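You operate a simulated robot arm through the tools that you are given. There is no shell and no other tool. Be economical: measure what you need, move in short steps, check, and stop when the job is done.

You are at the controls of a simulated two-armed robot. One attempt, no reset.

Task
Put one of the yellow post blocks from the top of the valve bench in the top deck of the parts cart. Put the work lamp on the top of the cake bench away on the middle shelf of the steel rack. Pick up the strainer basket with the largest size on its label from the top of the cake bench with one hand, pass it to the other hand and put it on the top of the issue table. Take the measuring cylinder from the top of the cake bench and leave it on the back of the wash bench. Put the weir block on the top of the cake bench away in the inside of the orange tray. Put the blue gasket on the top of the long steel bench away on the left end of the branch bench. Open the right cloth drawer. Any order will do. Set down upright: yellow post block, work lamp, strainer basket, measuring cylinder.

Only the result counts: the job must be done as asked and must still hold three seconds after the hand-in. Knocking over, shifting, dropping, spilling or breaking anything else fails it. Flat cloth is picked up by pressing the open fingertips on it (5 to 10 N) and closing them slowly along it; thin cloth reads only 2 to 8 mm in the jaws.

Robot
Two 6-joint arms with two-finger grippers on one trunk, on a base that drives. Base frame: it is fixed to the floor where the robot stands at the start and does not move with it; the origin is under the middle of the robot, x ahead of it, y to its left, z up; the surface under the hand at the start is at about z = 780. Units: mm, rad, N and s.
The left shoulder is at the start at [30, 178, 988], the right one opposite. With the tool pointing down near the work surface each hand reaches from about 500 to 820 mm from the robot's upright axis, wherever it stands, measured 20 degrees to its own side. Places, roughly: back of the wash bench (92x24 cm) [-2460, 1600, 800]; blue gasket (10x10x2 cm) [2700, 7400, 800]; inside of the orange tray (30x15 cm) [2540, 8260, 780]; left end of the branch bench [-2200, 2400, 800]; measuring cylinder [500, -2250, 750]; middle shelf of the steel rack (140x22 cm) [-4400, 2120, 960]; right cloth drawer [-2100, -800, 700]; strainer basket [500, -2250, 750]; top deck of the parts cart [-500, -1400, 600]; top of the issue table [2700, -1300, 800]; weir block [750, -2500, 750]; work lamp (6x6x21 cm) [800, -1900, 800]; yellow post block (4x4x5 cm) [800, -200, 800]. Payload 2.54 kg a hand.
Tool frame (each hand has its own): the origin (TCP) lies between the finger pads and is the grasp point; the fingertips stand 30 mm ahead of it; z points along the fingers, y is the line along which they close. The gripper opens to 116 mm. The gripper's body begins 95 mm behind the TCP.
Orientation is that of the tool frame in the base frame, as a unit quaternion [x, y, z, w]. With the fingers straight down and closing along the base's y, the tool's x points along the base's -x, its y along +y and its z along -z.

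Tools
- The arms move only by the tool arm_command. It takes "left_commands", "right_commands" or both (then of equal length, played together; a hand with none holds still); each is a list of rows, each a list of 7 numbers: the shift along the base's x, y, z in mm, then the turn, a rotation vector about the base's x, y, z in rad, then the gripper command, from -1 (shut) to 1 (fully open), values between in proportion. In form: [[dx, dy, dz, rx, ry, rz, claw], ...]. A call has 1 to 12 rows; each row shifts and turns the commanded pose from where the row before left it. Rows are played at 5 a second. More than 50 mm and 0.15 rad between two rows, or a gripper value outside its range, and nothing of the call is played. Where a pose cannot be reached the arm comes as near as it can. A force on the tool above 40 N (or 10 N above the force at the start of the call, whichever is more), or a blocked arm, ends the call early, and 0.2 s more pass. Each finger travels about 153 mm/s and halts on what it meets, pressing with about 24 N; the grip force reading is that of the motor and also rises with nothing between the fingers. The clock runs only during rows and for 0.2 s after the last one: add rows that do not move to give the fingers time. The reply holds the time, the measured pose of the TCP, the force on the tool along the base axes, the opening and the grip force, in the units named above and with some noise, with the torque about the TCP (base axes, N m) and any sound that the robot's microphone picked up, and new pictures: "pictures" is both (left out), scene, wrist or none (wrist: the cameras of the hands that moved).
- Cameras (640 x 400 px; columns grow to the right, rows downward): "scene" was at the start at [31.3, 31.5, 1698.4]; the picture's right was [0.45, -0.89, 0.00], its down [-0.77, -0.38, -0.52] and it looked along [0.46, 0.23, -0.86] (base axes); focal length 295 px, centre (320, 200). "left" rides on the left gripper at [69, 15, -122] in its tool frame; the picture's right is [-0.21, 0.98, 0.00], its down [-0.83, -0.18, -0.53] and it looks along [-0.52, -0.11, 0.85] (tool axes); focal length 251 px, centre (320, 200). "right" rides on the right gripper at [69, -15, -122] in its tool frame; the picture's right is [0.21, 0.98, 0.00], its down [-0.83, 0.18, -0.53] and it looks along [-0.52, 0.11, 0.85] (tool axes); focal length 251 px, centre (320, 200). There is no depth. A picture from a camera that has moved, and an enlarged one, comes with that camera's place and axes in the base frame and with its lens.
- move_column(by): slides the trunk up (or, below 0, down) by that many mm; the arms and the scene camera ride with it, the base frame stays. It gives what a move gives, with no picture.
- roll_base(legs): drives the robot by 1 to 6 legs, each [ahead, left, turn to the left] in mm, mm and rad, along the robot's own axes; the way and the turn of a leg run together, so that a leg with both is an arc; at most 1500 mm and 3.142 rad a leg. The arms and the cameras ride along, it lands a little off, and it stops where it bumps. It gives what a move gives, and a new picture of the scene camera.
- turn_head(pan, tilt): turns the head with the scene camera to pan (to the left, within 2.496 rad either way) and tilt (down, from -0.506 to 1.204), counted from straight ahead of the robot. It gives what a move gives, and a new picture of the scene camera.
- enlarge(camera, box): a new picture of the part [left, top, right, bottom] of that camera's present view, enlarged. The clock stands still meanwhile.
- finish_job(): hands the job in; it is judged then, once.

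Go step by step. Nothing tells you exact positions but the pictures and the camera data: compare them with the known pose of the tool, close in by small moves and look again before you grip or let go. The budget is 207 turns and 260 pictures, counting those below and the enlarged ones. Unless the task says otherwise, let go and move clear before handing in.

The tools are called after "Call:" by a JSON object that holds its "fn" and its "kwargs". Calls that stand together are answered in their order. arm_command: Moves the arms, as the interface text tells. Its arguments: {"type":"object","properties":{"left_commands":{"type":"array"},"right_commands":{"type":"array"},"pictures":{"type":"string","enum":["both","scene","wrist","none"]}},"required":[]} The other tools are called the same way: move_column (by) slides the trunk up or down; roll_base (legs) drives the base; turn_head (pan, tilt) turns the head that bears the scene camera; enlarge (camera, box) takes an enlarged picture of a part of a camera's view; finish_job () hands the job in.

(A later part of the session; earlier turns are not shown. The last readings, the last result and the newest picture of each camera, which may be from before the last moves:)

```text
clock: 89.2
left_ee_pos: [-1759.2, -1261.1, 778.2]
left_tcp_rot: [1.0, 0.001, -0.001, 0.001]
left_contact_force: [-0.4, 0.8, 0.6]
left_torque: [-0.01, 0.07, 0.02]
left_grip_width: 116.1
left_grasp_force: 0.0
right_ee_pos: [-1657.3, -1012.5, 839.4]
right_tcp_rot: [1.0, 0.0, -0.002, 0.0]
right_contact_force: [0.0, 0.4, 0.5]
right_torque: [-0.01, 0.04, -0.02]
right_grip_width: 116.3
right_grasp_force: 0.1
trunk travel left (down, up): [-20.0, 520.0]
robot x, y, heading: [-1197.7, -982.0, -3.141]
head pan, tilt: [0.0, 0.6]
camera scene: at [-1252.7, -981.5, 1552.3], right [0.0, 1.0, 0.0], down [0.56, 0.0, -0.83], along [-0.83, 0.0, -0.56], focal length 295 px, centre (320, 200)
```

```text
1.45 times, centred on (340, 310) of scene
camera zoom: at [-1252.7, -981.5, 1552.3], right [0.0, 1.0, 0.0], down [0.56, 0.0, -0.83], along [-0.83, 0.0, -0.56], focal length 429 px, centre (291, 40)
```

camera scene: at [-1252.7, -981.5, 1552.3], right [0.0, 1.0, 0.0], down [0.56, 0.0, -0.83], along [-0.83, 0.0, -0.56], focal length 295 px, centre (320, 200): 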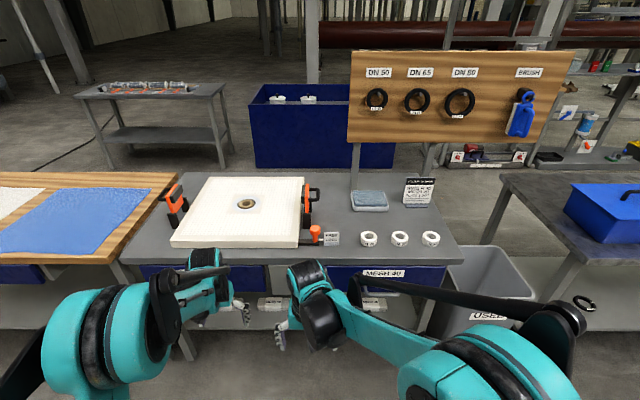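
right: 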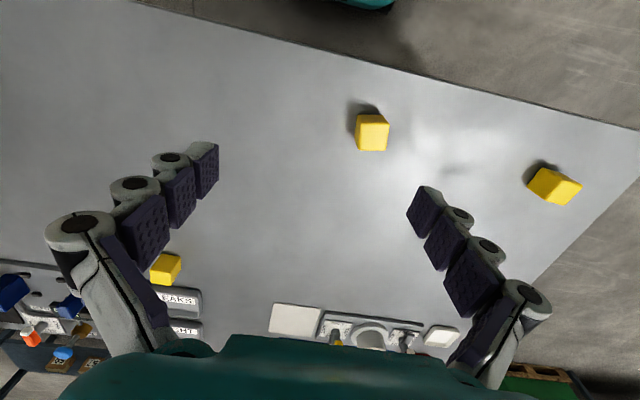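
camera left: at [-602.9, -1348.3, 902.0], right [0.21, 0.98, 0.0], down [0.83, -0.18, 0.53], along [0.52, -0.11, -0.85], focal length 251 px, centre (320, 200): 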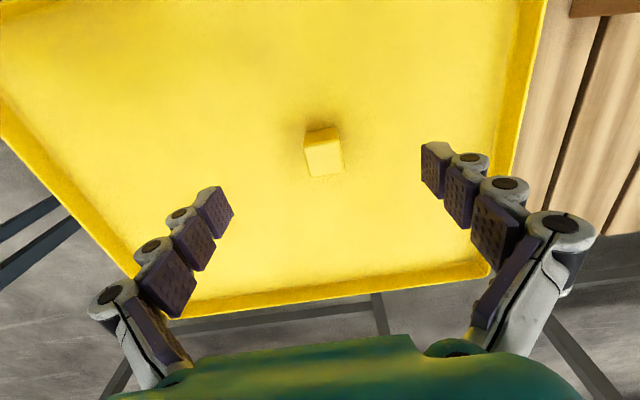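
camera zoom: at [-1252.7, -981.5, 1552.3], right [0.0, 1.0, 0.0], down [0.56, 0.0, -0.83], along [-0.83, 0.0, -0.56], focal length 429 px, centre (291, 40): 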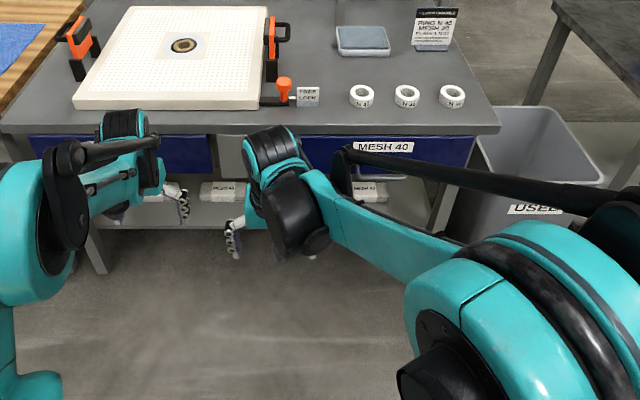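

The drawer handle is under the label, about [-1970, -755, 665]. I turn the right hand to point forward with fingers closing vertically, and lift the left out of the way.

Call:
{"fn": "arm_command", "kwargs": {"right_commands": [[-3, 13, -5, 0.0864, 0.0864, 0.0864, 1], [-3, 13, -5, 0.0864, 0.0864, 0.0864, 1], [-3, 13, -5, 0.0864, 0.0864, 0.0864, 1], [-3, 13, -5, 0.0864, 0.0864, 0.0864, 1], [-3, 13, -5, 0.0864, 0.0864, 0.0864, 1], [-3, 13, -5, 0.0864, 0.0864, 0.0864, 1], [-3, 13, -5, 0.0864, 0.0864, 0.0864, 1]], "left_commands": [[15, 0, 15, 0, 0, 0, 1], [15, 0, 15, 0, 0, 0, 1], [15, 0, 15, 0, 0, 0, 1], [15, 0, 15, 0, 0, 0, 1], [15, 0, 15, 0, 0, 0, 1], [15, 0, 15, 0, 0, 0, 1], [15, 0, 15, 0, 0, 0, 1]], "pictures": "none"}}

Call:
{"fn": "arm_command", "kwargs": {"right_commands": [[-3, 13, -5, 0.0864, 0.0864, 0.0864, 1], [-3, 13, -5, 0.0864, 0.0864, 0.0864, 1], [-3, 13, -5, 0.0864, 0.0864, 0.0864, 1], [-3, 13, -5, 0.0864, 0.0864, 0.0864, 1], [-3, 13, -5, 0.0864, 0.0864, 0.0864, 1], [-3, 13, -5, 0.0864, 0.0864, 0.0864, 1], [-3, 13, -5, 0.0864, 0.0864, 0.0864, 1], [0, 0, 0, 0, 0, 0, 1]], "pictures": "both"}}

```text
clock: 90.8
left_ee_pos: [-1655.5, -1261.5, 881.7]
left_tcp_rot: [1.0, 0.001, -0.001, 0.0]
left_contact_force: [0.2, 0.4, 0.5]
left_torque: [0.02, -0.03, -0.01]
left_grip_width: 116.3
left_grasp_force: 0.1
right_ee_pos: [-1679.7, -920.8, 804.6]
right_tcp_rot: [0.864, 0.29, -0.291, -0.29]
right_contact_force: [-0.2, 0.1, 0.2]
right_torque: [0.0, -0.01, 0.01]
right_grip_width: 116.0
right_grasp_force: 0.1
trunk travel left (down, up): [-20.0, 520.0]
robot x, y, heading: [-1196.4, -985.0, -3.139]
head pan, tilt: [0.0, 0.6]
```

```text
clock: 92.7
left_ee_pos: [-1654.0, -1261.9, 882.7]
left_tcp_rot: [1.0, 0.0, 0.0, 0.001]
left_contact_force: [-0.1, -0.4, 0.1]
left_torque: [0.0, -0.02, 0.02]
left_grip_width: 116.1
left_grasp_force: 0.1
right_ee_pos: [-1788.0, -872.5, 975.7]
right_tcp_rot: [0.5, 0.502, -0.499, -0.5]
right_contact_force: [0.6, -0.3, -0.2]
right_torque: [0.0, 0.01, 0.02]
right_grip_width: 115.9
right_grasp_force: 0.1
right hand out of reach, approached as far as the arm can: row 1, 2, 3, 4, 5, 6, 7
trunk travel left (down, up): [-20.0, 520.0]
robot x, y, heading: [-1195.0, -980.6, -3.138]
head pan, tilt: [0.0, 0.6]
camera scene: at [-1254.1, -981.9, 1552.2], right [0.0, 1.0, 0.0], down [0.56, 0.0, -0.83], along [-0.83, 0.0, -0.56], focal length 295 px, centre (320, 200)
camera right: at [-1666.7, -802.9, 989.0], right [0.0, 0.22, -0.98], down [0.54, -0.82, -0.18], along [-0.84, -0.52, -0.12], focal length 251 px, centre (320, 200)
```

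scene: 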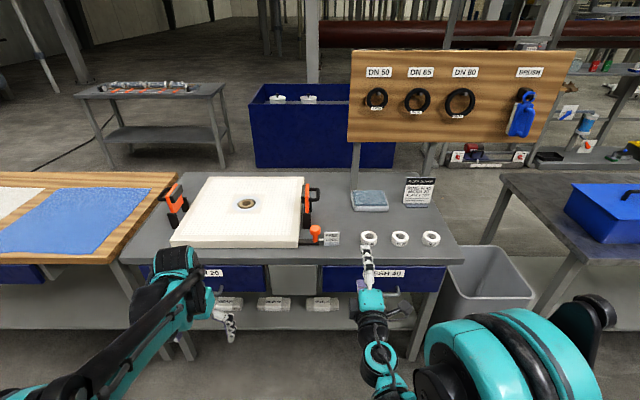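
right: 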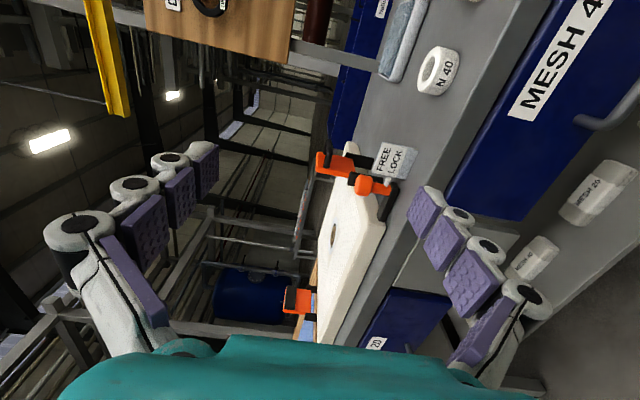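

The hand is horizontal but too close in to get low. I move it forward and down and see how it tracks.

Call:
{"fn": "arm_command", "kwargs": {"right_commands": [[-20, 10, -10, 0, 0, 0, 1], [-20, 10, -10, 0, 0, 0, 1], [-20, 10, -10, 0, 0, 0, 1], [-20, 10, -10, 0, 0, 0, 1]], "pictures": "none"}}

```text
clock: 93.7
left_ee_pos: [-1654.9, -1262.3, 881.6]
left_tcp_rot: [1.0, 0.0, 0.0, 0.001]
left_contact_force: [-0.5, -1.2, -0.5]
left_torque: [0.0, 0.01, -0.01]
left_grip_width: 116.0
left_grasp_force: 0.0
right_ee_pos: [-1867.5, -833.4, 932.6]
right_tcp_rot: [-0.499, -0.5, 0.501, 0.5]
right_contact_force: [0.2, -0.3, 0.2]
right_torque: [-0.01, 0.01, 0.01]
right_grip_width: 115.8
right_grasp_force: 0.1
trunk travel left (down, up): [-20.0, 520.0]
robot x, y, heading: [-1191.7, -980.6, -3.143]
head pan, tilt: [0.0, 0.6]
```

Call:
{"fn": "arm_command", "kwargs": {"right_commands": [[-4, 15, -30, 0, 0, 0, 1], [-4, 15, -30, 0, 0, 0, 1], [-4, 15, -30, 0, 0, 0, 1], [-4, 15, -30, 0, 0, 0, 1], [-4, 15, -30, 0, 0, 0, 1], [0, 3, -30, 0, 0, 0, 1], [0, 0, 0, 0, 0, 0, 1]], "pictures": "both"}}

```text
clock: 95.2
left_ee_pos: [-1653.3, -1261.4, 881.6]
left_tcp_rot: [1.0, 0.001, 0.001, 0.002]
left_contact_force: [-0.1, -1.0, 0.1]
left_torque: [-0.02, 0.03, -0.01]
left_grip_width: 116.2
left_grasp_force: 0.1
right_ee_pos: [-1958.4, -751.6, 811.7]
right_tcp_rot: [0.5, 0.501, -0.501, -0.498]
right_contact_force: [0.6, 0.0, 0.7]
right_torque: [-0.03, 0.03, 0.0]
right_grip_width: 116.1
right_grasp_force: 0.0
right hand out of reach, approached as far as the arm can: row 1, 2, 3, 4, 5, 6
trunk travel left (down, up): [-20.0, 520.0]
robot x, y, heading: [-1197.7, -985.6, -3.14]
head pan, tilt: [0.0, 0.6]
camera scene: at [-1254.2, -981.8, 1552.3], right [0.0, 1.0, 0.0], down [0.56, 0.0, -0.83], along [-0.83, 0.0, -0.56], focal length 295 px, centre (320, 200)
camera right: at [-1838.2, -681.7, 826.0], right [0.0, 0.22, -0.98], down [0.54, -0.82, -0.18], along [-0.84, -0.52, -0.12], focal length 251 px, centre (320, 200)
```

scene: 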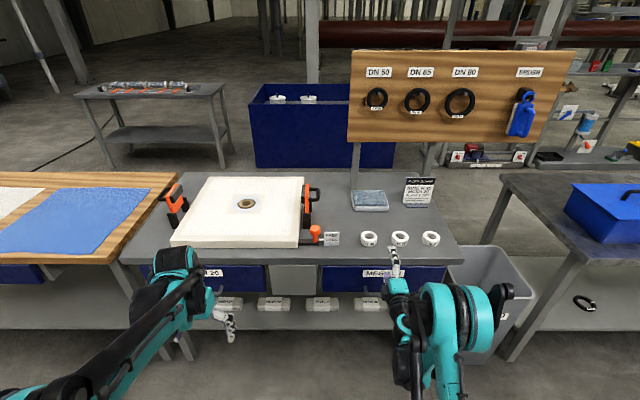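
right: 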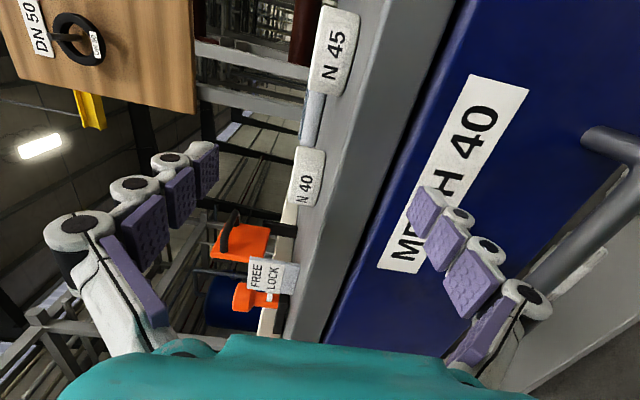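

Horizontal and low isn't reachable, so I'll approach the bar handle (about x −1948, z 650) with the tool pitched 45° down. I back off and pitch.

Call:
{"fn": "arm_command", "kwargs": {"right_commands": [[25, 0, 0, 0, 0, 0, 1], [25, 0, 0, 0, 0, 0, 1], [25, 0, 0, 0, -0.131, 0, 0.6], [10, 0, -10, 0, -0.131, 0, 0.2], [0, 0, -10, 0, -0.131, 0, -0.2], [0, 0, -10, 0, -0.131, 0, -0.3], [0, 0, -20, 0, -0.131, 0, -0.3], [0, 0, -20, 0, -0.13, 0, -0.3], [0, 0, 0, 0, 0, 0, -0.3]], "pictures": "both"}}

```text
clock: 97.2
left_ee_pos: [-1654.4, -1261.2, 881.6]
left_tcp_rot: [1.0, 0.001, 0.0, 0.001]
left_contact_force: [0.2, -0.3, 0.2]
left_torque: [0.02, -0.01, 0.03]
left_grip_width: 116.0
left_grasp_force: 0.0
right_ee_pos: [-1902.7, -700.0, 766.7]
right_tcp_rot: [0.645, 0.658, -0.288, -0.261]
right_contact_force: [0.3, -0.7, 0.6]
right_torque: [-0.02, -0.02, 0.0]
right_grip_width: 40.6
right_grasp_force: 0.1
right hand out of reach, approached as far as the arm can: row 1, 2, 6, 7, 8
trunk travel left (down, up): [-20.0, 520.0]
robot x, y, heading: [-1194.2, -981.2, -3.143]
head pan, tilt: [0.0, 0.6]
camera scene: at [-1254.2, -981.6, 1552.2], right [0.0, 1.0, 0.0], down [0.56, 0.0, -0.83], along [-0.83, 0.0, -0.57], focal length 295 px, centre (320, 200)
camera right: at [-1828.8, -625.4, 859.7], right [0.68, 0.22, -0.7], down [0.53, -0.8, 0.27], along [-0.51, -0.56, -0.66], focal length 251 px, centre (320, 200)
```

scene: 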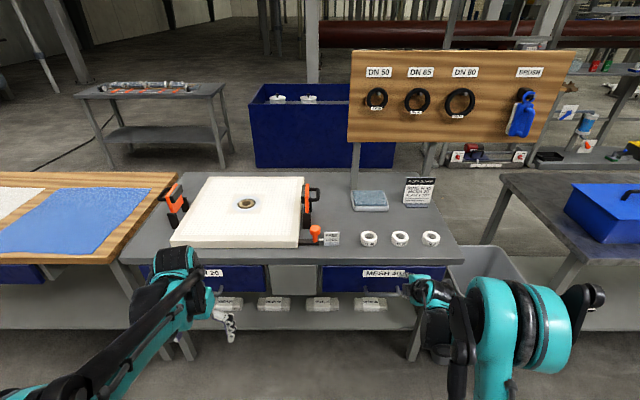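
right: 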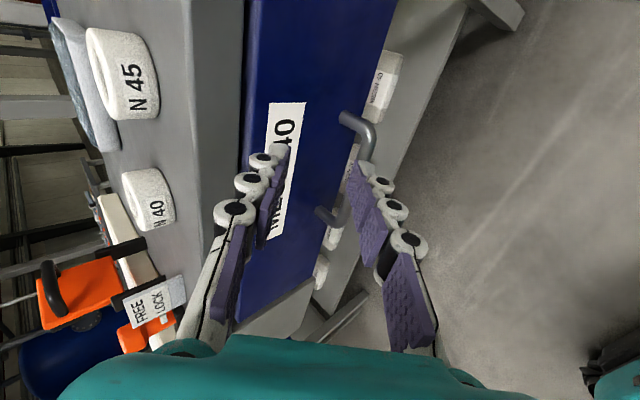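

The bow handle's bar runs y −713…−793 at about x −1948, z 650. I bring the hand to a pre-grasp point in front of and above it.

Call:
{"fn": "arm_command", "kwargs": {"right_commands": [[10, -12, -10, 0, 0, 0, -0.3], [10, -12, -12, 0, 0, 0, -0.3], [0, -10, -14, 0, 0, 0, -0.3], [0, -10, -14, 0, 0, 0, -0.3], [-10, -9, -14, 0, 0, 0, -0.3], [0, 0, 0, 0, 0, 0, -0.3]], "pictures": "wrist"}}

```text
clock: 98.7
left_ee_pos: [-1654.2, -1261.5, 882.2]
left_tcp_rot: [1.0, 0.001, 0.0, 0.001]
left_contact_force: [-0.3, -0.4, -0.7]
left_torque: [-0.01, 0.0, 0.01]
left_grip_width: 116.1
left_grasp_force: 0.0
right_ee_pos: [-1874.9, -684.5, 700.4]
right_tcp_rot: [0.649, 0.656, -0.279, -0.266]
right_contact_force: [0.1, 0.2, -0.1]
right_torque: [0.04, 0.0, 0.01]
right_grip_width: 40.5
right_grasp_force: 0.0
right hand out of reach, approached as far as the arm can: row 1, 2, 3, 4, 5
trunk travel left (down, up): [-20.0, 520.0]
robot x, y, heading: [-1195.1, -980.8, -3.137]
head pan, tilt: [0.0, 0.6]
camera right: at [-1799.3, -613.1, 794.9], right [0.68, 0.22, -0.7], down [0.52, -0.81, 0.26], along [-0.51, -0.54, -0.67], focal length 251 px, centre (320, 200)
```

right: 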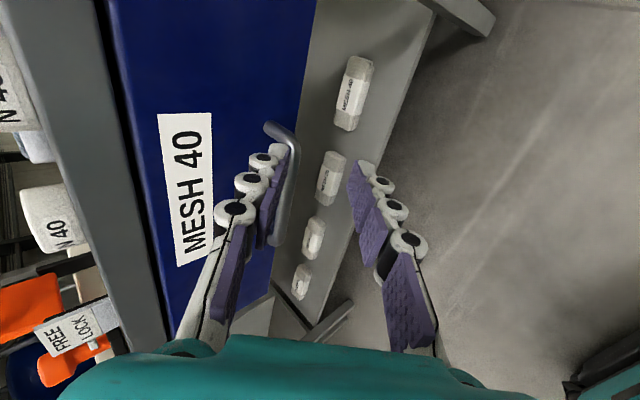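

The arm is at a joint limit sideways, so I'll align using the base and trunk instead. First lower a bit more and see the drift.

Call:
{"fn": "move_column", "kwargs": {"by": -20}}

Call:
{"fn": "arm_command", "kwargs": {"right_commands": [[0, 0, -10, 0, 0, 0, -0.3], [0, 0, -10, 0, 0, 0, -0.3], [0, 0, 0, 0, 0, 0, -0.3]], "pictures": "none"}}

Call:
{"fn": "roll_base", "kwargs": {"legs": [[0, 66, 0]]}}

Call:
{"fn": "enlarge", "kwargs": {"camera": "right", "box": [0, 0, 640, 400]}}

```text
clock: 99.3
left_ee_pos: [-1653.3, -1261.9, 863.6]
left_tcp_rot: [1.0, 0.0, 0.0, 0.001]
left_contact_force: [0.6, -0.5, -0.1]
left_torque: [0.02, 0.0, 0.0]
left_grip_width: 115.9
left_grasp_force: 0.0
right_ee_pos: [-1873.9, -684.0, 680.6]
right_tcp_rot: [0.649, 0.656, -0.279, -0.266]
right_contact_force: [0.6, -1.1, -0.4]
right_torque: [0.02, -0.02, -0.01]
right_grip_width: 40.6
right_grasp_force: 0.0
trunk travel left (down, up): [0.0, 540.0]
robot x, y, heading: [-1196.1, -980.9, -3.142]
head pan, tilt: [0.0, 0.6]
```

```text
clock: 100.1
left_ee_pos: [-1655.4, -1262.0, 862.8]
left_tcp_rot: [1.0, 0.001, 0.0, 0.001]
left_contact_force: [-0.2, 0.1, -0.8]
left_torque: [0.01, -0.02, -0.04]
left_grip_width: 116.1
left_grasp_force: 0.1
right_ee_pos: [-1874.4, -685.7, 660.8]
right_tcp_rot: [0.649, 0.655, -0.28, -0.266]
right_contact_force: [-0.4, 0.5, -0.2]
right_torque: [0.02, -0.02, 0.0]
right_grip_width: 40.6
right_grasp_force: 0.0
trunk travel left (down, up): [0.0, 540.0]
robot x, y, heading: [-1196.0, -984.1, -3.139]
head pan, tilt: [0.0, 0.6]
```

```text
clock: 101.1
left_ee_pos: [-1654.0, -1327.4, 861.0]
left_tcp_rot: [1.0, 0.002, 0.0, 0.0]
left_contact_force: [0.3, -0.1, -0.5]
left_torque: [0.03, -0.02, 0.03]
left_grip_width: 116.0
left_grasp_force: 0.1
right_ee_pos: [-1874.1, -752.3, 661.2]
right_tcp_rot: [0.649, 0.655, -0.28, -0.266]
right_contact_force: [0.5, -0.2, 0.2]
right_torque: [0.04, -0.03, -0.05]
right_grip_width: 40.6
right_grasp_force: 0.0
trunk travel left (down, up): [0.0, 540.0]
robot x, y, heading: [-1191.6, -1048.7, -3.139]
head pan, tilt: [0.0, 0.6]
camera scene: at [-1254.1, -1049.5, 1532.2], right [0.0, 1.0, 0.0], down [0.57, 0.0, -0.82], along [-0.82, 0.0, -0.57], focal length 295 px, centre (320, 200)
```

scene: 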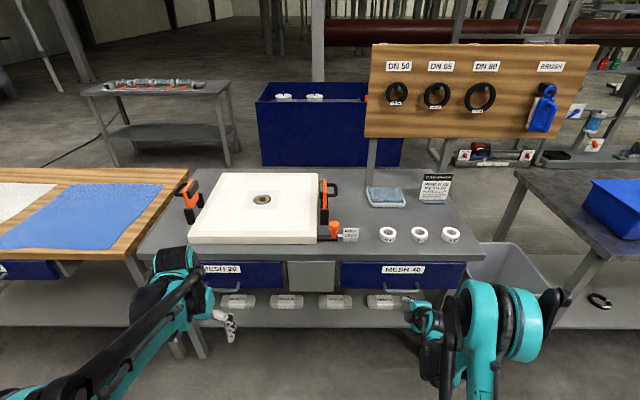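

```text
1.00 times, centred on (320, 200) of right (not enlarged: the box is as wide or as high as the picture)
camera zoom: at [-1799.6, -680.8, 755.4], right [0.68, 0.22, -0.7], down [0.52, -0.81, 0.26], along [-0.51, -0.54, -0.67], focal length 251 px, centre (320, 200)
```

zoom: 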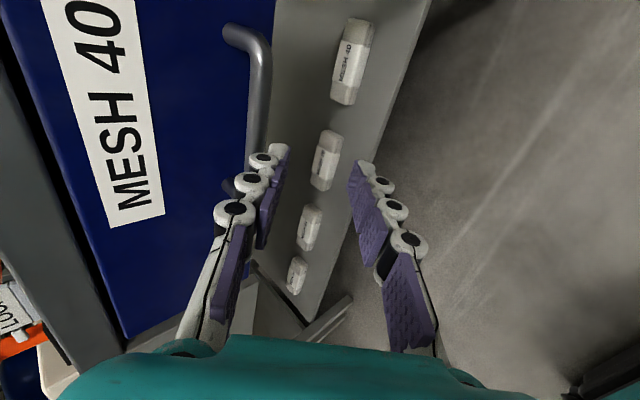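

The bar is at about [-1950, -753, 651]. I raise and advance so the bar lies between the fingers, then check.

Call:
{"fn": "arm_command", "kwargs": {"right_commands": [[0, 0, 10, 0, 0, 0, -0.3], [0, 0, 12, 0, 0, 0, -0.3], [0, 0, 12, 0, 0, 0, -0.3], [-12, 0, 0, 0, 0, 0, -0.3], [-12, 0, 0, 0, 0, 0, -0.3], [-9, 0, 0, 0, 0, 0, -0.3], [0, 0, 0, 0, 0, 0, -0.3]], "pictures": "wrist"}}

```text
clock: 102.7
left_ee_pos: [-1654.2, -1328.2, 862.1]
left_tcp_rot: [1.0, 0.001, 0.001, 0.001]
left_contact_force: [-0.3, 0.1, 0.8]
left_torque: [-0.01, 0.01, -0.02]
left_grip_width: 116.0
left_grasp_force: 0.1
right_ee_pos: [-1906.1, -750.3, 695.2]
right_tcp_rot: [0.647, 0.656, -0.283, -0.265]
right_contact_force: [0.2, 0.5, -1.4]
right_torque: [0.03, 0.03, 0.02]
right_grip_width: 40.7
right_grasp_force: 0.1
trunk travel left (down, up): [0.0, 540.0]
robot x, y, heading: [-1196.5, -1049.0, -3.136]
head pan, tilt: [0.0, 0.6]
camera right: at [-1832.8, -677.7, 788.9], right [0.68, 0.22, -0.7], down [0.53, -0.81, 0.26], along [-0.51, -0.55, -0.66], focal length 251 px, centre (320, 200)
```

right: 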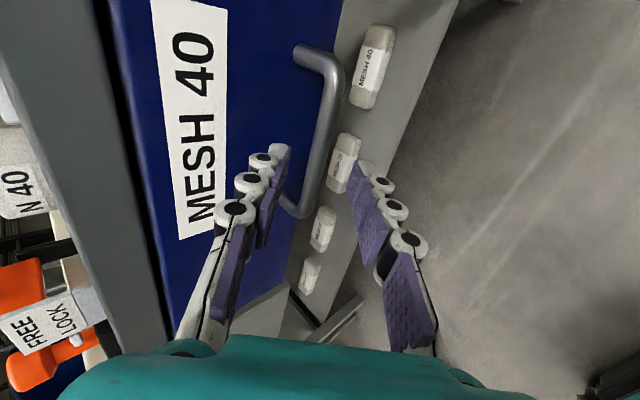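

The bar lies between the fingers. I advance along the tool axis and close.

Call:
{"fn": "arm_command", "kwargs": {"right_commands": [[-8, 0, -8, 0, 0, 0, -0.35], [-8, 0, -8, 0, 0, 0, -0.35], [-8, 0, -8, 0, 0, 0, -0.35], [-8, 0, -8, 0, 0, 0, -0.35], [0, 0, 0, 0, 0, 0, -0.35], [0, 0, 0, 0, 0, 0, -1], [0, 0, 0, 0, 0, 0, -1], [0, 0, 0, 0, 0, 0, -1]], "pictures": "wrist"}}

```text
clock: 104.5
left_ee_pos: [-1652.6, -1328.4, 862.8]
left_tcp_rot: [1.0, 0.002, -0.001, -0.001]
left_contact_force: [-0.6, 0.0, 0.2]
left_torque: [-0.02, 0.03, -0.02]
left_grip_width: 116.0
left_grasp_force: 0.0
right_ee_pos: [-1937.7, -748.0, 663.9]
right_tcp_rot: [0.646, 0.657, -0.285, -0.266]
right_contact_force: [-1.2, -0.1, 15.0]
right_torque: [0.18, 0.17, 0.17]
right_grip_width: 12.5
right_grasp_force: 39.3
right hand out of reach, approached as far as the arm can: row 4
trunk travel left (down, up): [0.0, 540.0]
robot x, y, heading: [-1192.9, -1048.5, -3.141]
head pan, tilt: [0.0, 0.6]
camera right: at [-1863.5, -675.2, 757.1], right [0.68, 0.22, -0.7], down [0.53, -0.81, 0.26], along [-0.51, -0.55, -0.66], focal length 251 px, centre (320, 200)
```

right: 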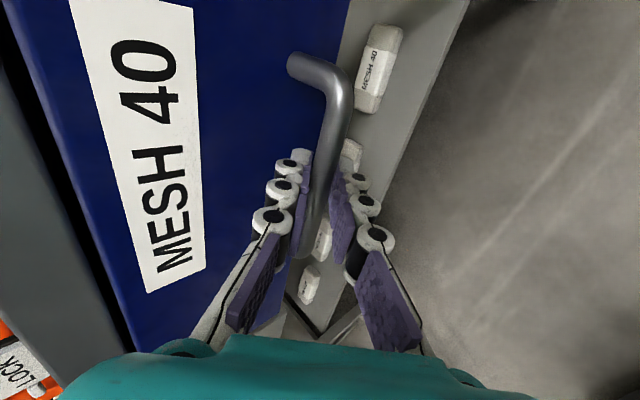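

The bar is gripped (12.5 mm). I pull by backing the base 140 mm.

Call:
{"fn": "roll_base", "kwargs": {"legs": [[-140, 0, 0]]}}

```text
clock: 105.9
left_ee_pos: [-1509.6, -1328.5, 861.8]
left_tcp_rot: [1.0, -0.001, -0.001, 0.0]
left_contact_force: [0.4, -0.4, -0.2]
left_torque: [-0.02, -0.04, -0.03]
left_grip_width: 115.9
left_grasp_force: 0.0
right_ee_pos: [-1794.0, -747.4, 662.7]
right_tcp_rot: [0.647, 0.656, -0.286, -0.264]
right_contact_force: [0.9, -20.1, 12.8]
right_torque: [-0.23, 0.17, 0.65]
right_grip_width: 12.6
right_grasp_force: 39.3
trunk travel left (down, up): [0.0, 540.0]
robot x, y, heading: [-1052.4, -1049.4, -3.14]
head pan, tilt: [0.0, 0.6]
camera scene: at [-1109.4, -1050.2, 1532.3], right [0.0, 1.0, 0.0], down [0.56, 0.0, -0.83], along [-0.83, 0.0, -0.56], focal length 295 px, centre (320, 200)
```

scene: 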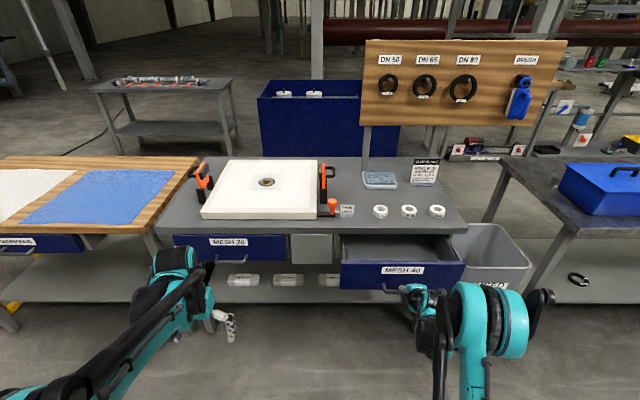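

The drawer is out by 144 mm. I pull further with the arm.

Call:
{"fn": "arm_command", "kwargs": {"right_commands": [[12, 0, 0, 0, 0, 0, -1], [15, 0, 0, 0, 0, 0, -1], [15, 0, 0, 0, 0, 0, -1], [15, 0, 0, 0, 0, 0, -1], [15, 0, 0, 0, 0, 0, -1], [15, 0, 0, 0, 0, 0, -1], [15, 0, 0, 0, 0, 0, -1]], "pictures": "scene"}}

```text
clock: 107.5
left_ee_pos: [-1512.4, -1327.0, 859.9]
left_tcp_rot: [1.0, 0.0, 0.0, 0.001]
left_contact_force: [0.5, 0.6, -0.4]
left_torque: [0.01, 0.0, -0.03]
left_grip_width: 115.8
left_grasp_force: 0.0
right_ee_pos: [-1701.7, -746.6, 665.2]
right_tcp_rot: [0.648, 0.658, -0.282, -0.258]
right_contact_force: [0.5, -17.6, -24.8]
right_torque: [0.44, -0.19, -0.17]
right_grip_width: 12.6
right_grasp_force: 39.2
right hand out of reach, approached as far as the arm can: row 7
trunk travel left (down, up): [0.0, 540.0]
robot x, y, heading: [-1050.4, -1051.0, -3.136]
head pan, tilt: [0.0, 0.6]
camera scene: at [-1113.6, -1048.5, 1531.4], right [0.0, 1.0, 0.0], down [0.57, 0.0, -0.82], along [-0.82, 0.0, -0.57], focal length 295 px, centre (320, 200)
```

scene: 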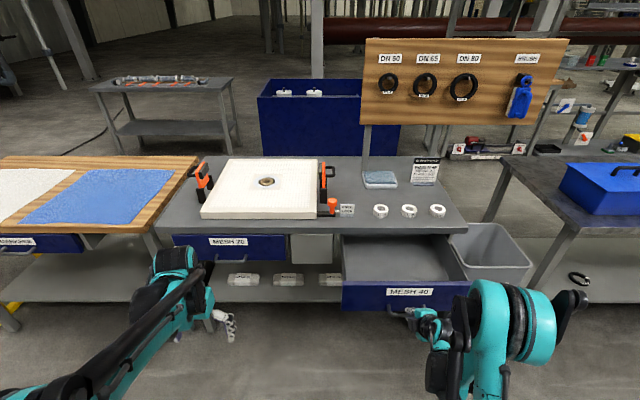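

Out by about 237 mm. I try a little more by base, carefully.

Call:
{"fn": "roll_base", "kwargs": {"legs": [[-35, 0, 0]]}}

```text
clock: 108.3
left_ee_pos: [-1488.4, -1327.8, 862.0]
left_tcp_rot: [1.0, 0.0, 0.001, 0.002]
left_contact_force: [0.4, 0.5, -0.8]
left_torque: [0.02, 0.02, -0.02]
left_grip_width: 115.9
left_grasp_force: 0.0
right_ee_pos: [-1677.1, -747.9, 663.8]
right_tcp_rot: [0.646, 0.66, -0.284, -0.258]
right_contact_force: [0.4, 1.5, -5.4]
right_torque: [-0.07, -0.03, 0.33]
right_grip_width: 12.6
right_grasp_force: 39.0
trunk travel left (down, up): [0.0, 540.0]
robot x, y, heading: [-1028.5, -1049.9, -3.136]
head pan, tilt: [0.0, 0.6]
stopped in leg 1: the force on the tool passed its limit at 44 N (the readings are from after the stop); the commanded pose is now the measured one
camera scene: at [-1088.6, -1048.0, 1532.3], right [0.0, 1.0, 0.0], down [0.57, 0.0, -0.82], along [-0.82, 0.0, -0.57], focal length 295 px, centre (320, 200)
```

scene: 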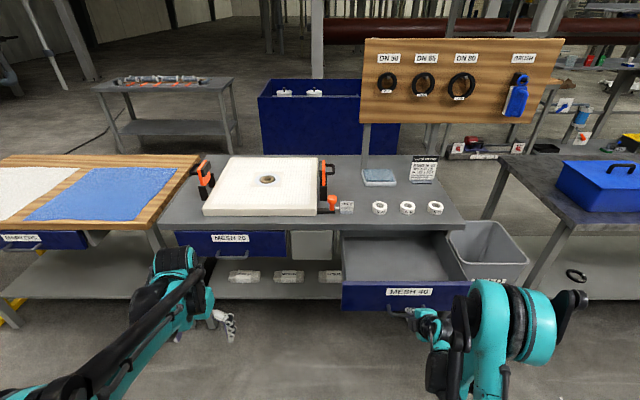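

The end stop was reached: the drawer is fully open. I release and withdraw the hand along its axis.

Call:
{"fn": "arm_command", "kwargs": {"right_commands": [[0, 0, 0, 0, 0, 0, -0.35], [0, 0, 0, 0, 0, 0, -0.35], [10, 0, 10, 0, 0, 0, -0.35], [10, 0, 10, 0, 0, 0, -0.35], [15, 0, 15, 0, 0, 0, -0.35], [15, 0, 20, 0, 0, 0, -0.35], [0, 0, 30, 0, 0, 0, -0.35], [0, 0, 30, 0, 0, 0, -0.35], [0, 0, 40, 0, 0, 0, -0.35]], "pictures": "both"}}

```text
clock: 110.3
left_ee_pos: [-1487.9, -1328.1, 862.0]
left_tcp_rot: [1.0, 0.0, -0.001, 0.001]
left_contact_force: [-0.3, 1.1, -0.3]
left_torque: [-0.01, -0.01, 0.01]
left_grip_width: 115.9
left_grasp_force: 0.1
right_ee_pos: [-1627.0, -747.7, 821.6]
right_tcp_rot: [0.646, 0.66, -0.284, -0.258]
right_contact_force: [0.5, -0.2, 0.6]
right_torque: [-0.05, 0.0, 0.0]
right_grip_width: 37.8
right_grasp_force: 0.0
right hand out of reach, approached as far as the arm can: row 4
trunk travel left (down, up): [0.0, 540.0]
robot x, y, heading: [-1028.5, -1047.6, -3.141]
head pan, tilt: [0.0, 0.6]
camera scene: at [-1087.2, -1048.6, 1532.3], right [0.0, 1.0, 0.0], down [0.56, 0.0, -0.83], along [-0.83, 0.0, -0.56], focal length 295 px, centre (320, 200)
camera right: at [-1553.5, -675.0, 915.5], right [0.68, 0.22, -0.7], down [0.53, -0.8, 0.27], along [-0.5, -0.55, -0.66], focal length 251 px, centre (320, 200)
```

scene: 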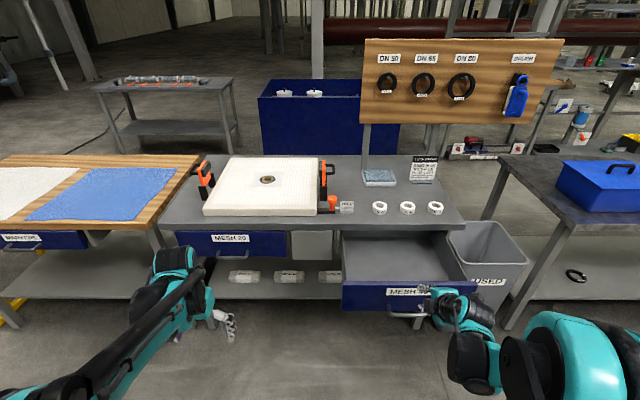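
right: 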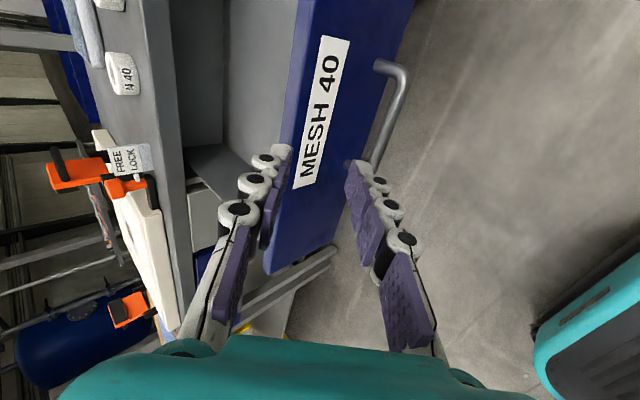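

Drawer done. I raise the trunk and turn the right hand back to pointing down.

Call:
{"fn": "move_column", "kwargs": {"by": 200}}

Call:
{"fn": "arm_command", "kwargs": {"right_commands": [[12, -10, 0, -0.0511, -0.0511, -0.1235, 1], [12, -10, 0, -0.0511, -0.0511, -0.1235, 1], [12, -10, 0, -0.0511, -0.0511, -0.1235, 1], [12, -10, 0, -0.0511, -0.0511, -0.1235, 1], [12, -10, 0, -0.0511, -0.0511, -0.1235, 1], [12, -10, 0, -0.0511, -0.0511, -0.1235, 1], [12, -10, 0, -0.0511, -0.0511, -0.1235, 1], [12, -10, 0, -0.0511, -0.0511, -0.1235, 1], [12, -10, 0, -0.0511, -0.0511, -0.1235, 1], [12, -10, 0, -0.0511, -0.0511, -0.1235, 1], [12, -10, 0, -0.0511, -0.0511, -0.1235, 1], [12, -10, 0, -0.0511, -0.0511, -0.1235, 1]], "pictures": "none"}}

Call:
{"fn": "turn_head", "kwargs": {"pan": 1.3, "tilt": 0.5}}

Call:
{"fn": "turn_head", "kwargs": {"pan": 2.4, "tilt": 0.5}}

```text
clock: 112.5
left_ee_pos: [-1488.2, -1328.6, 1061.7]
left_tcp_rot: [1.0, 0.0, 0.0, 0.001]
left_contact_force: [-0.2, -0.3, 0.2]
left_torque: [0.01, 0.01, 0.02]
left_grip_width: 116.2
left_grasp_force: 0.0
right_ee_pos: [-1628.0, -747.2, 1019.7]
right_tcp_rot: [0.647, 0.659, -0.283, -0.258]
right_contact_force: [0.4, -0.4, 0.0]
right_torque: [-0.02, -0.03, 0.01]
right_grip_width: 37.8
right_grasp_force: 0.1
trunk travel left (down, up): [-200.0, 340.0]
robot x, y, heading: [-1026.6, -1050.0, -3.142]
head pan, tilt: [0.0, 0.6]
```

```text
clock: 115.1
left_ee_pos: [-1487.6, -1328.3, 1062.7]
left_tcp_rot: [1.0, 0.001, -0.001, 0.001]
left_contact_force: [0.6, -0.2, 0.1]
left_torque: [0.01, -0.03, -0.05]
left_grip_width: 115.9
left_grasp_force: 0.0
right_ee_pos: [-1368.1, -663.8, 1021.3]
right_tcp_rot: [0.987, 0.004, -0.158, 0.04]
right_contact_force: [-0.2, -0.6, -0.2]
right_torque: [0.01, 0.02, -0.01]
right_grip_width: 116.2
right_grasp_force: 0.0
right hand out of reach, approached as far as the arm can: row 1, 2, 3, 4, 5, 6, 7, 8, 9, 10, 11, 12
trunk travel left (down, up): [-200.0, 340.0]
robot x, y, heading: [-1027.4, -1049.8, -3.135]
head pan, tilt: [0.0, 0.6]
```

```text
clock: 116.6
left_ee_pos: [-1488.4, -1328.2, 1061.8]
left_tcp_rot: [1.0, 0.0, 0.0, 0.001]
left_contact_force: [-0.2, -0.4, -0.1]
left_torque: [-0.01, 0.01, 0.0]
left_grip_width: 116.0
left_grasp_force: 0.0
right_ee_pos: [-1369.5, -662.7, 1022.8]
right_tcp_rot: [0.987, 0.006, -0.157, 0.04]
right_contact_force: [-0.1, 1.3, -0.4]
right_torque: [-0.01, -0.01, 0.0]
right_grip_width: 116.2
right_grasp_force: 0.1
trunk travel left (down, up): [-200.0, 340.0]
robot x, y, heading: [-1031.1, -1049.4, -3.142]
head pan, tilt: [1.3, 0.499]
camera scene: at [-1023.9, -1135.8, 1741.3], right [-0.96, 0.27, 0.0], down [0.13, 0.46, -0.88], along [-0.23, -0.85, -0.48], focal length 295 px, centre (320, 200)
```

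scene: 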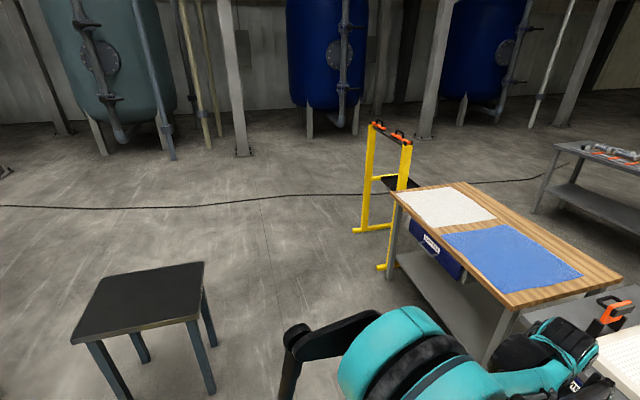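

```text
clock: 117.9
left_ee_pos: [-1487.8, -1328.3, 1062.6]
left_tcp_rot: [1.0, 0.0, 0.0, 0.001]
left_contact_force: [0.3, -0.2, 0.2]
left_torque: [0.02, -0.03, 0.04]
left_grip_width: 115.8
left_grasp_force: 0.1
right_ee_pos: [-1368.4, -664.4, 1021.9]
right_tcp_rot: [0.987, 0.006, -0.157, 0.039]
right_contact_force: [-1.2, -0.2, -0.1]
right_torque: [-0.01, -0.03, 0.01]
right_grip_width: 116.1
right_grasp_force: 0.1
trunk travel left (down, up): [-200.0, 340.0]
robot x, y, heading: [-1028.7, -1051.9, -3.141]
head pan, tilt: [2.4, 0.499]
camera scene: at [-932.6, -1109.5, 1741.3], right [-0.68, -0.74, 0.0], down [-0.35, 0.32, -0.88], along [0.65, -0.59, -0.48], focal length 295 px, centre (320, 200)
```

scene: 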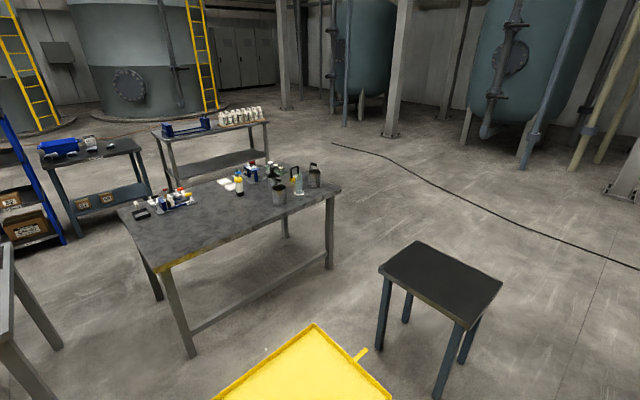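

The drawer is open and I know the room: stool at x −733…−219, y −2180…−2590; cake bench x 390…1147, y −1250…−2520. I straighten the right hand, then drive round to the south side of the cake bench.

Call:
{"fn": "arm_command", "kwargs": {"right_commands": [[-12, -37, 0, 0.027, -0.105, -0.003, 1], [-12, -37, 0, 0.027, -0.105, -0.003, 1], [-12, -37, 0, 0.027, -0.105, -0.003, 1], [-12, -37, 0, 0, 0, 0, 1], [-12, -37, 0, 0, 0, 0, 1], [-12, -37, 0, 0, 0, 0, 1], [-12, -37, 0, 0, 0, 0, 1], [-12, -20, 0, 0, 0, 0, 1]], "pictures": "none"}}

Call:
{"fn": "roll_base", "kwargs": {"legs": [[0, 1500, 0], [0, 530, 0], [-1500, 0, 0], [-130, 0, 0], [0, 0, -1.571]]}}

Call:
{"fn": "turn_head", "kwargs": {"pan": 0.0, "tilt": 0.7}}

```text
clock: 119.7
left_ee_pos: [-1488.2, -1327.4, 1062.7]
left_tcp_rot: [1.0, 0.0, 0.0, 0.001]
left_contact_force: [-0.4, -0.5, -0.3]
left_torque: [-0.06, 0.0, -0.04]
left_grip_width: 116.0
left_grasp_force: 0.1
right_ee_pos: [-1445.4, -898.9, 1020.9]
right_tcp_rot: [0.987, 0.004, -0.089, 0.131]
right_contact_force: [-0.2, 0.7, 1.0]
right_torque: [-0.01, -0.01, -0.01]
right_grip_width: 116.3
right_grasp_force: 0.2
right hand out of reach, approached as far as the arm can: row 1, 2, 3, 6, 8
trunk travel left (down, up): [-200.0, 340.0]
robot x, y, heading: [-1032.4, -1048.6, -3.142]
head pan, tilt: [2.4, 0.499]
```

```text
clock: 141.2
left_ee_pos: [307.1, -2581.1, 1061.0]
left_tcp_rot: [-0.698, 0.716, 0.0, -0.001]
left_contact_force: [-0.3, 0.6, 0.0]
left_torque: [0.0, 0.05, 0.03]
left_grip_width: 116.0
left_grasp_force: 0.0
right_ee_pos: [734.7, -2635.9, 1021.6]
right_tcp_rot: [-0.692, 0.705, 0.155, -0.027]
right_contact_force: [-0.1, 0.6, 0.0]
right_torque: [0.0, 0.03, 0.04]
right_grip_width: 116.1
right_grasp_force: 0.0
trunk travel left (down, up): [-200.0, 340.0]
robot x, y, heading: [575.4, -3047.8, 1.545]
head pan, tilt: [2.4, 0.499]
camera scene: at [510.4, -3140.8, 1741.3], right [-0.72, 0.69, 0.0], down [0.33, 0.34, -0.88], along [-0.61, -0.63, -0.48], focal length 295 px, centre (320, 200)
```

scene: 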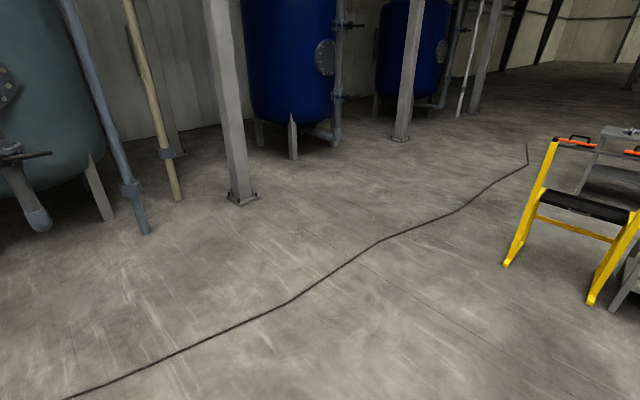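

```text
clock: 143.4
left_ee_pos: [306.7, -2580.9, 1062.6]
left_tcp_rot: [-0.699, 0.715, 0.001, 0.0]
left_contact_force: [0.0, 0.2, 0.6]
left_torque: [0.03, 0.0, -0.01]
left_grip_width: 115.7
left_grasp_force: 0.1
right_ee_pos: [735.3, -2635.1, 1021.0]
right_tcp_rot: [-0.691, 0.705, 0.156, -0.027]
right_contact_force: [0.7, -0.7, -0.6]
right_torque: [0.0, 0.04, -0.01]
right_grip_width: 115.9
right_grasp_force: 0.1
trunk travel left (down, up): [-200.0, 340.0]
robot x, y, heading: [570.2, -3044.5, 1.545]
head pan, tilt: [0.0, 0.7]
camera scene: at [575.4, -2990.3, 1723.6], right [1.0, -0.02, 0.0], down [-0.02, -0.64, -0.76], along [0.02, 0.76, -0.64], focal length 295 px, centre (320, 200)
```

scene: 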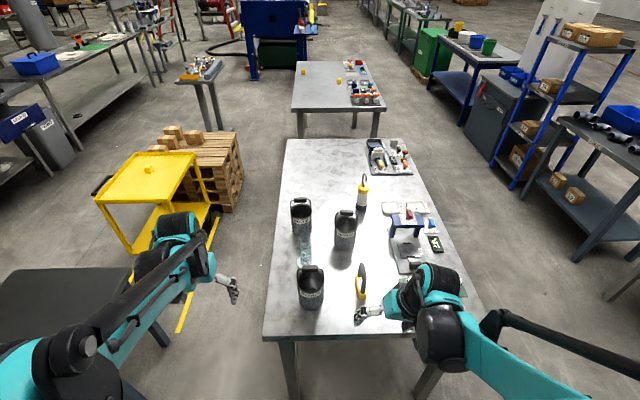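

From the south I see three black baskets with labels, the lamp, and a cluster at right. I enlarge.

Call:
{"fn": "enlarge", "kwargs": {"camera": "scene", "box": [260, 170, 480, 310]}}

Call:
{"fn": "enlarge", "kwargs": {"camera": "scene", "box": [280, 190, 380, 310]}}

```text
2.86 times, centred on (370, 240) of scene
camera zoom: at [575.4, -2990.3, 1723.6], right [1.0, -0.02, 0.0], down [-0.02, -0.64, -0.76], along [0.02, 0.76, -0.64], focal length 843 px, centre (177, 86)
```

zoom: 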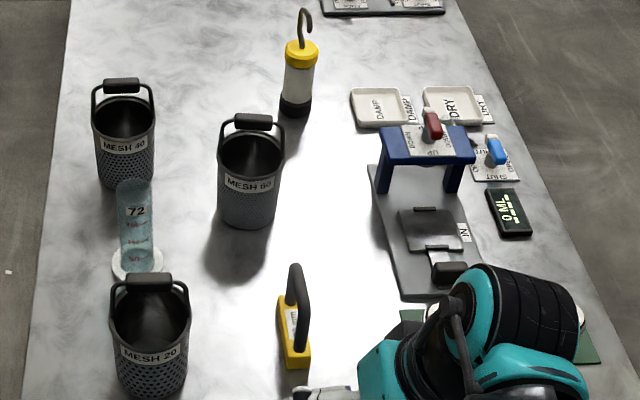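

```text
3.33 times, centred on (330, 250) of scene
camera zoom: at [575.4, -2990.3, 1723.6], right [1.0, -0.02, 0.0], down [-0.02, -0.64, -0.76], along [0.02, 0.76, -0.64], focal length 983 px, centre (287, 33)
```

zoom: 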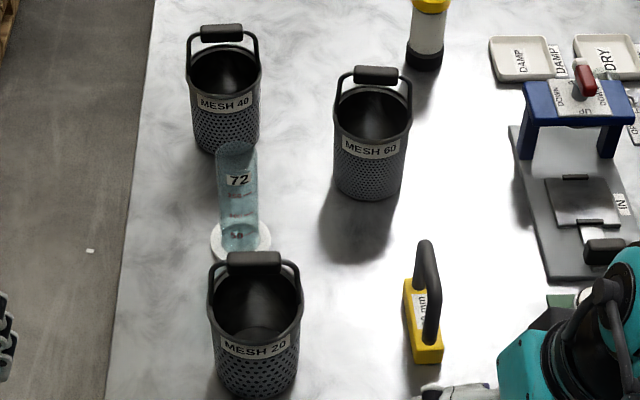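

MESH 60 is the basket with the largest number, at about [700, -2150]; its handle bar runs along x at z ≈ 950. I move 160 mm closer and turn the right hand so that it closes along y with its camera outward.

Call:
{"fn": "roll_base", "kwargs": {"legs": [[160, 0, 0.026]]}}

Call:
{"fn": "arm_command", "kwargs": {"right_commands": [[0, 0, 5, 0.005, -0.029, 0.1314, 1], [0, 0, 5, 0.005, -0.029, 0.1314, 1], [0, 0, 5, 0.005, -0.029, 0.1314, 1], [0, 0, 5, 0.005, -0.029, 0.1314, 1], [0, 0, 5, 0.005, -0.029, 0.1314, 1], [0, 0, 5, 0.005, -0.029, 0.1314, 1], [0, 0, 5, 0.005, -0.029, 0.1314, 1], [0, 0, 5, 0.005, -0.029, 0.1314, 1], [0, 0, 0, 0.005, -0.029, 0.1314, 1], [0, 0, 0, 0.005, -0.029, 0.1314, 1], [0, 0, 0, 0.005, -0.029, 0.1314, 1], [0, 0, 0, 0.005, -0.029, 0.1314, 1]], "pictures": "both"}}

```text
clock: 144.8
left_ee_pos: [299.1, -2427.5, 1061.5]
left_tcp_rot: [-0.706, 0.708, 0.001, 0.0]
left_contact_force: [-1.4, 0.1, 0.4]
left_torque: [-0.06, -0.03, 0.0]
left_grip_width: 116.1
left_grasp_force: 0.2
right_ee_pos: [728.0, -2473.2, 1021.1]
right_tcp_rot: [0.699, -0.697, -0.155, 0.029]
right_contact_force: [-0.1, 0.7, 0.1]
right_torque: [-0.03, 0.0, -0.01]
right_grip_width: 116.0
right_grasp_force: 0.2
trunk travel left (down, up): [-200.0, 340.0]
robot x, y, heading: [573.8, -2885.8, 1.571]
head pan, tilt: [0.0, 0.7]
camera scene: at [576.3, -2830.3, 1723.5], right [1.0, 0.0, 0.0], down [0.0, -0.65, -0.76], along [0.0, 0.76, -0.65], focal length 295 px, centre (320, 200)
```

scene: 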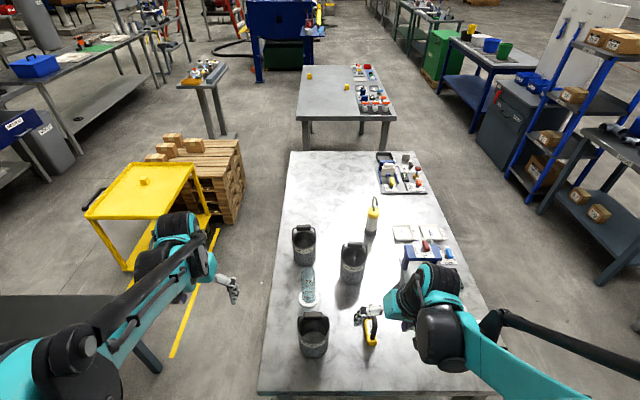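

```text
clock: 147.4
left_ee_pos: [297.9, -2429.2, 1062.1]
left_tcp_rot: [-0.706, 0.708, 0.001, 0.0]
left_contact_force: [0.7, -0.1, 0.8]
left_torque: [0.05, -0.04, 0.04]
left_grip_width: 116.1
left_grasp_force: 0.0
right_ee_pos: [701.4, -2472.9, 1060.6]
right_tcp_rot: [0.988, 0.007, -0.142, 0.06]
right_contact_force: [-0.3, 0.0, 0.9]
right_torque: [-0.04, 0.0, -0.02]
right_grip_width: 116.0
right_grasp_force: 0.0
right hand out of reach, approached as far as the arm can: row 3, 4, 6, 8, 9, 10, 11, 12
trunk travel left (down, up): [-200.0, 340.0]
robot x, y, heading: [575.8, -2890.3, 1.57]
head pan, tilt: [0.0, 0.7]
camera scene: at [575.9, -2832.1, 1723.6], right [1.0, 0.0, 0.0], down [0.0, -0.64, -0.76], along [0.0, 0.76, -0.64], focal length 295 px, centre (320, 200)
camera right: at [801.2, -2442.4, 1154.9], right [0.24, -0.97, 0.06], down [-0.64, -0.11, 0.76], along [-0.73, -0.22, -0.64], focal length 251 px, centre (320, 200)
```

scene: 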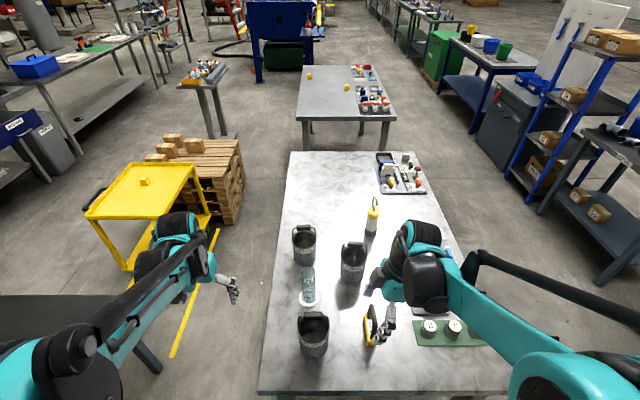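
right: 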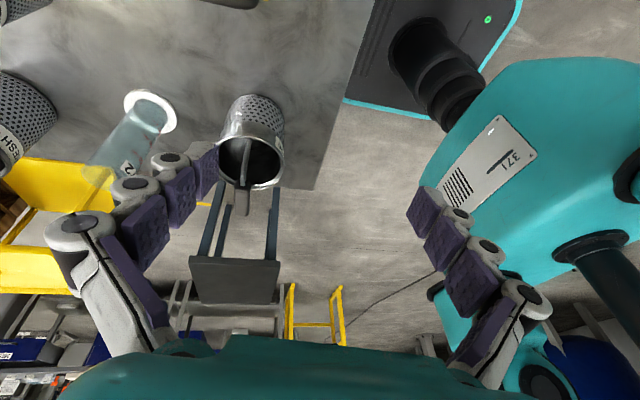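

The tool is tilted, likely a joint limit with the hand close in. I extend forward and correct the orientation.

Call:
{"fn": "arm_command", "kwargs": {"right_commands": [[3, 38, 0, 0.02, -0.047, -0.002, 1], [3, 38, 0, 0.02, -0.047, -0.002, 1], [3, 38, 0, 0.02, -0.047, -0.002, 1], [3, 38, 0, 0.02, -0.047, -0.002, 1], [3, 38, 0, 0.02, -0.047, -0.002, 1], [3, 30, 0, 0.02, -0.047, -0.002, 1], [0, 0, 0, 0, 0, 0, 1]], "pictures": "wrist"}}

```text
clock: 149.0
left_ee_pos: [299.1, -2428.5, 1063.0]
left_tcp_rot: [-0.706, 0.708, 0.002, 0.0]
left_contact_force: [1.0, -0.5, -1.0]
left_torque: [0.0, 0.0, -0.01]
left_grip_width: 116.1
left_grasp_force: 0.0
right_ee_pos: [702.6, -2250.6, 1060.6]
right_tcp_rot: [0.99, 0.0, -0.14, -0.002]
right_contact_force: [-0.8, 0.2, 0.2]
right_torque: [0.03, 0.01, 0.03]
right_grip_width: 116.2
right_grasp_force: 0.0
right hand out of reach, approached as far as the arm can: row 1, 2, 4, 6
trunk travel left (down, up): [-200.0, 340.0]
robot x, y, heading: [578.7, -2889.2, 1.569]
head pan, tilt: [0.0, 0.7]
camera right: at [802.5, -2237.2, 1158.7], right [0.21, -0.98, -0.06], down [-0.65, -0.18, 0.74], along [-0.74, -0.11, -0.67], focal length 251 px, centre (320, 200)
```

right: 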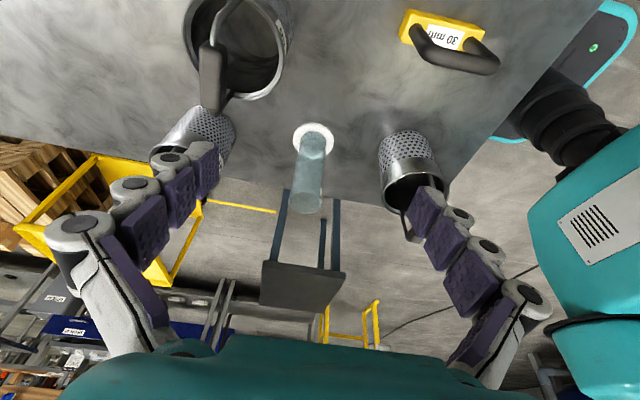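

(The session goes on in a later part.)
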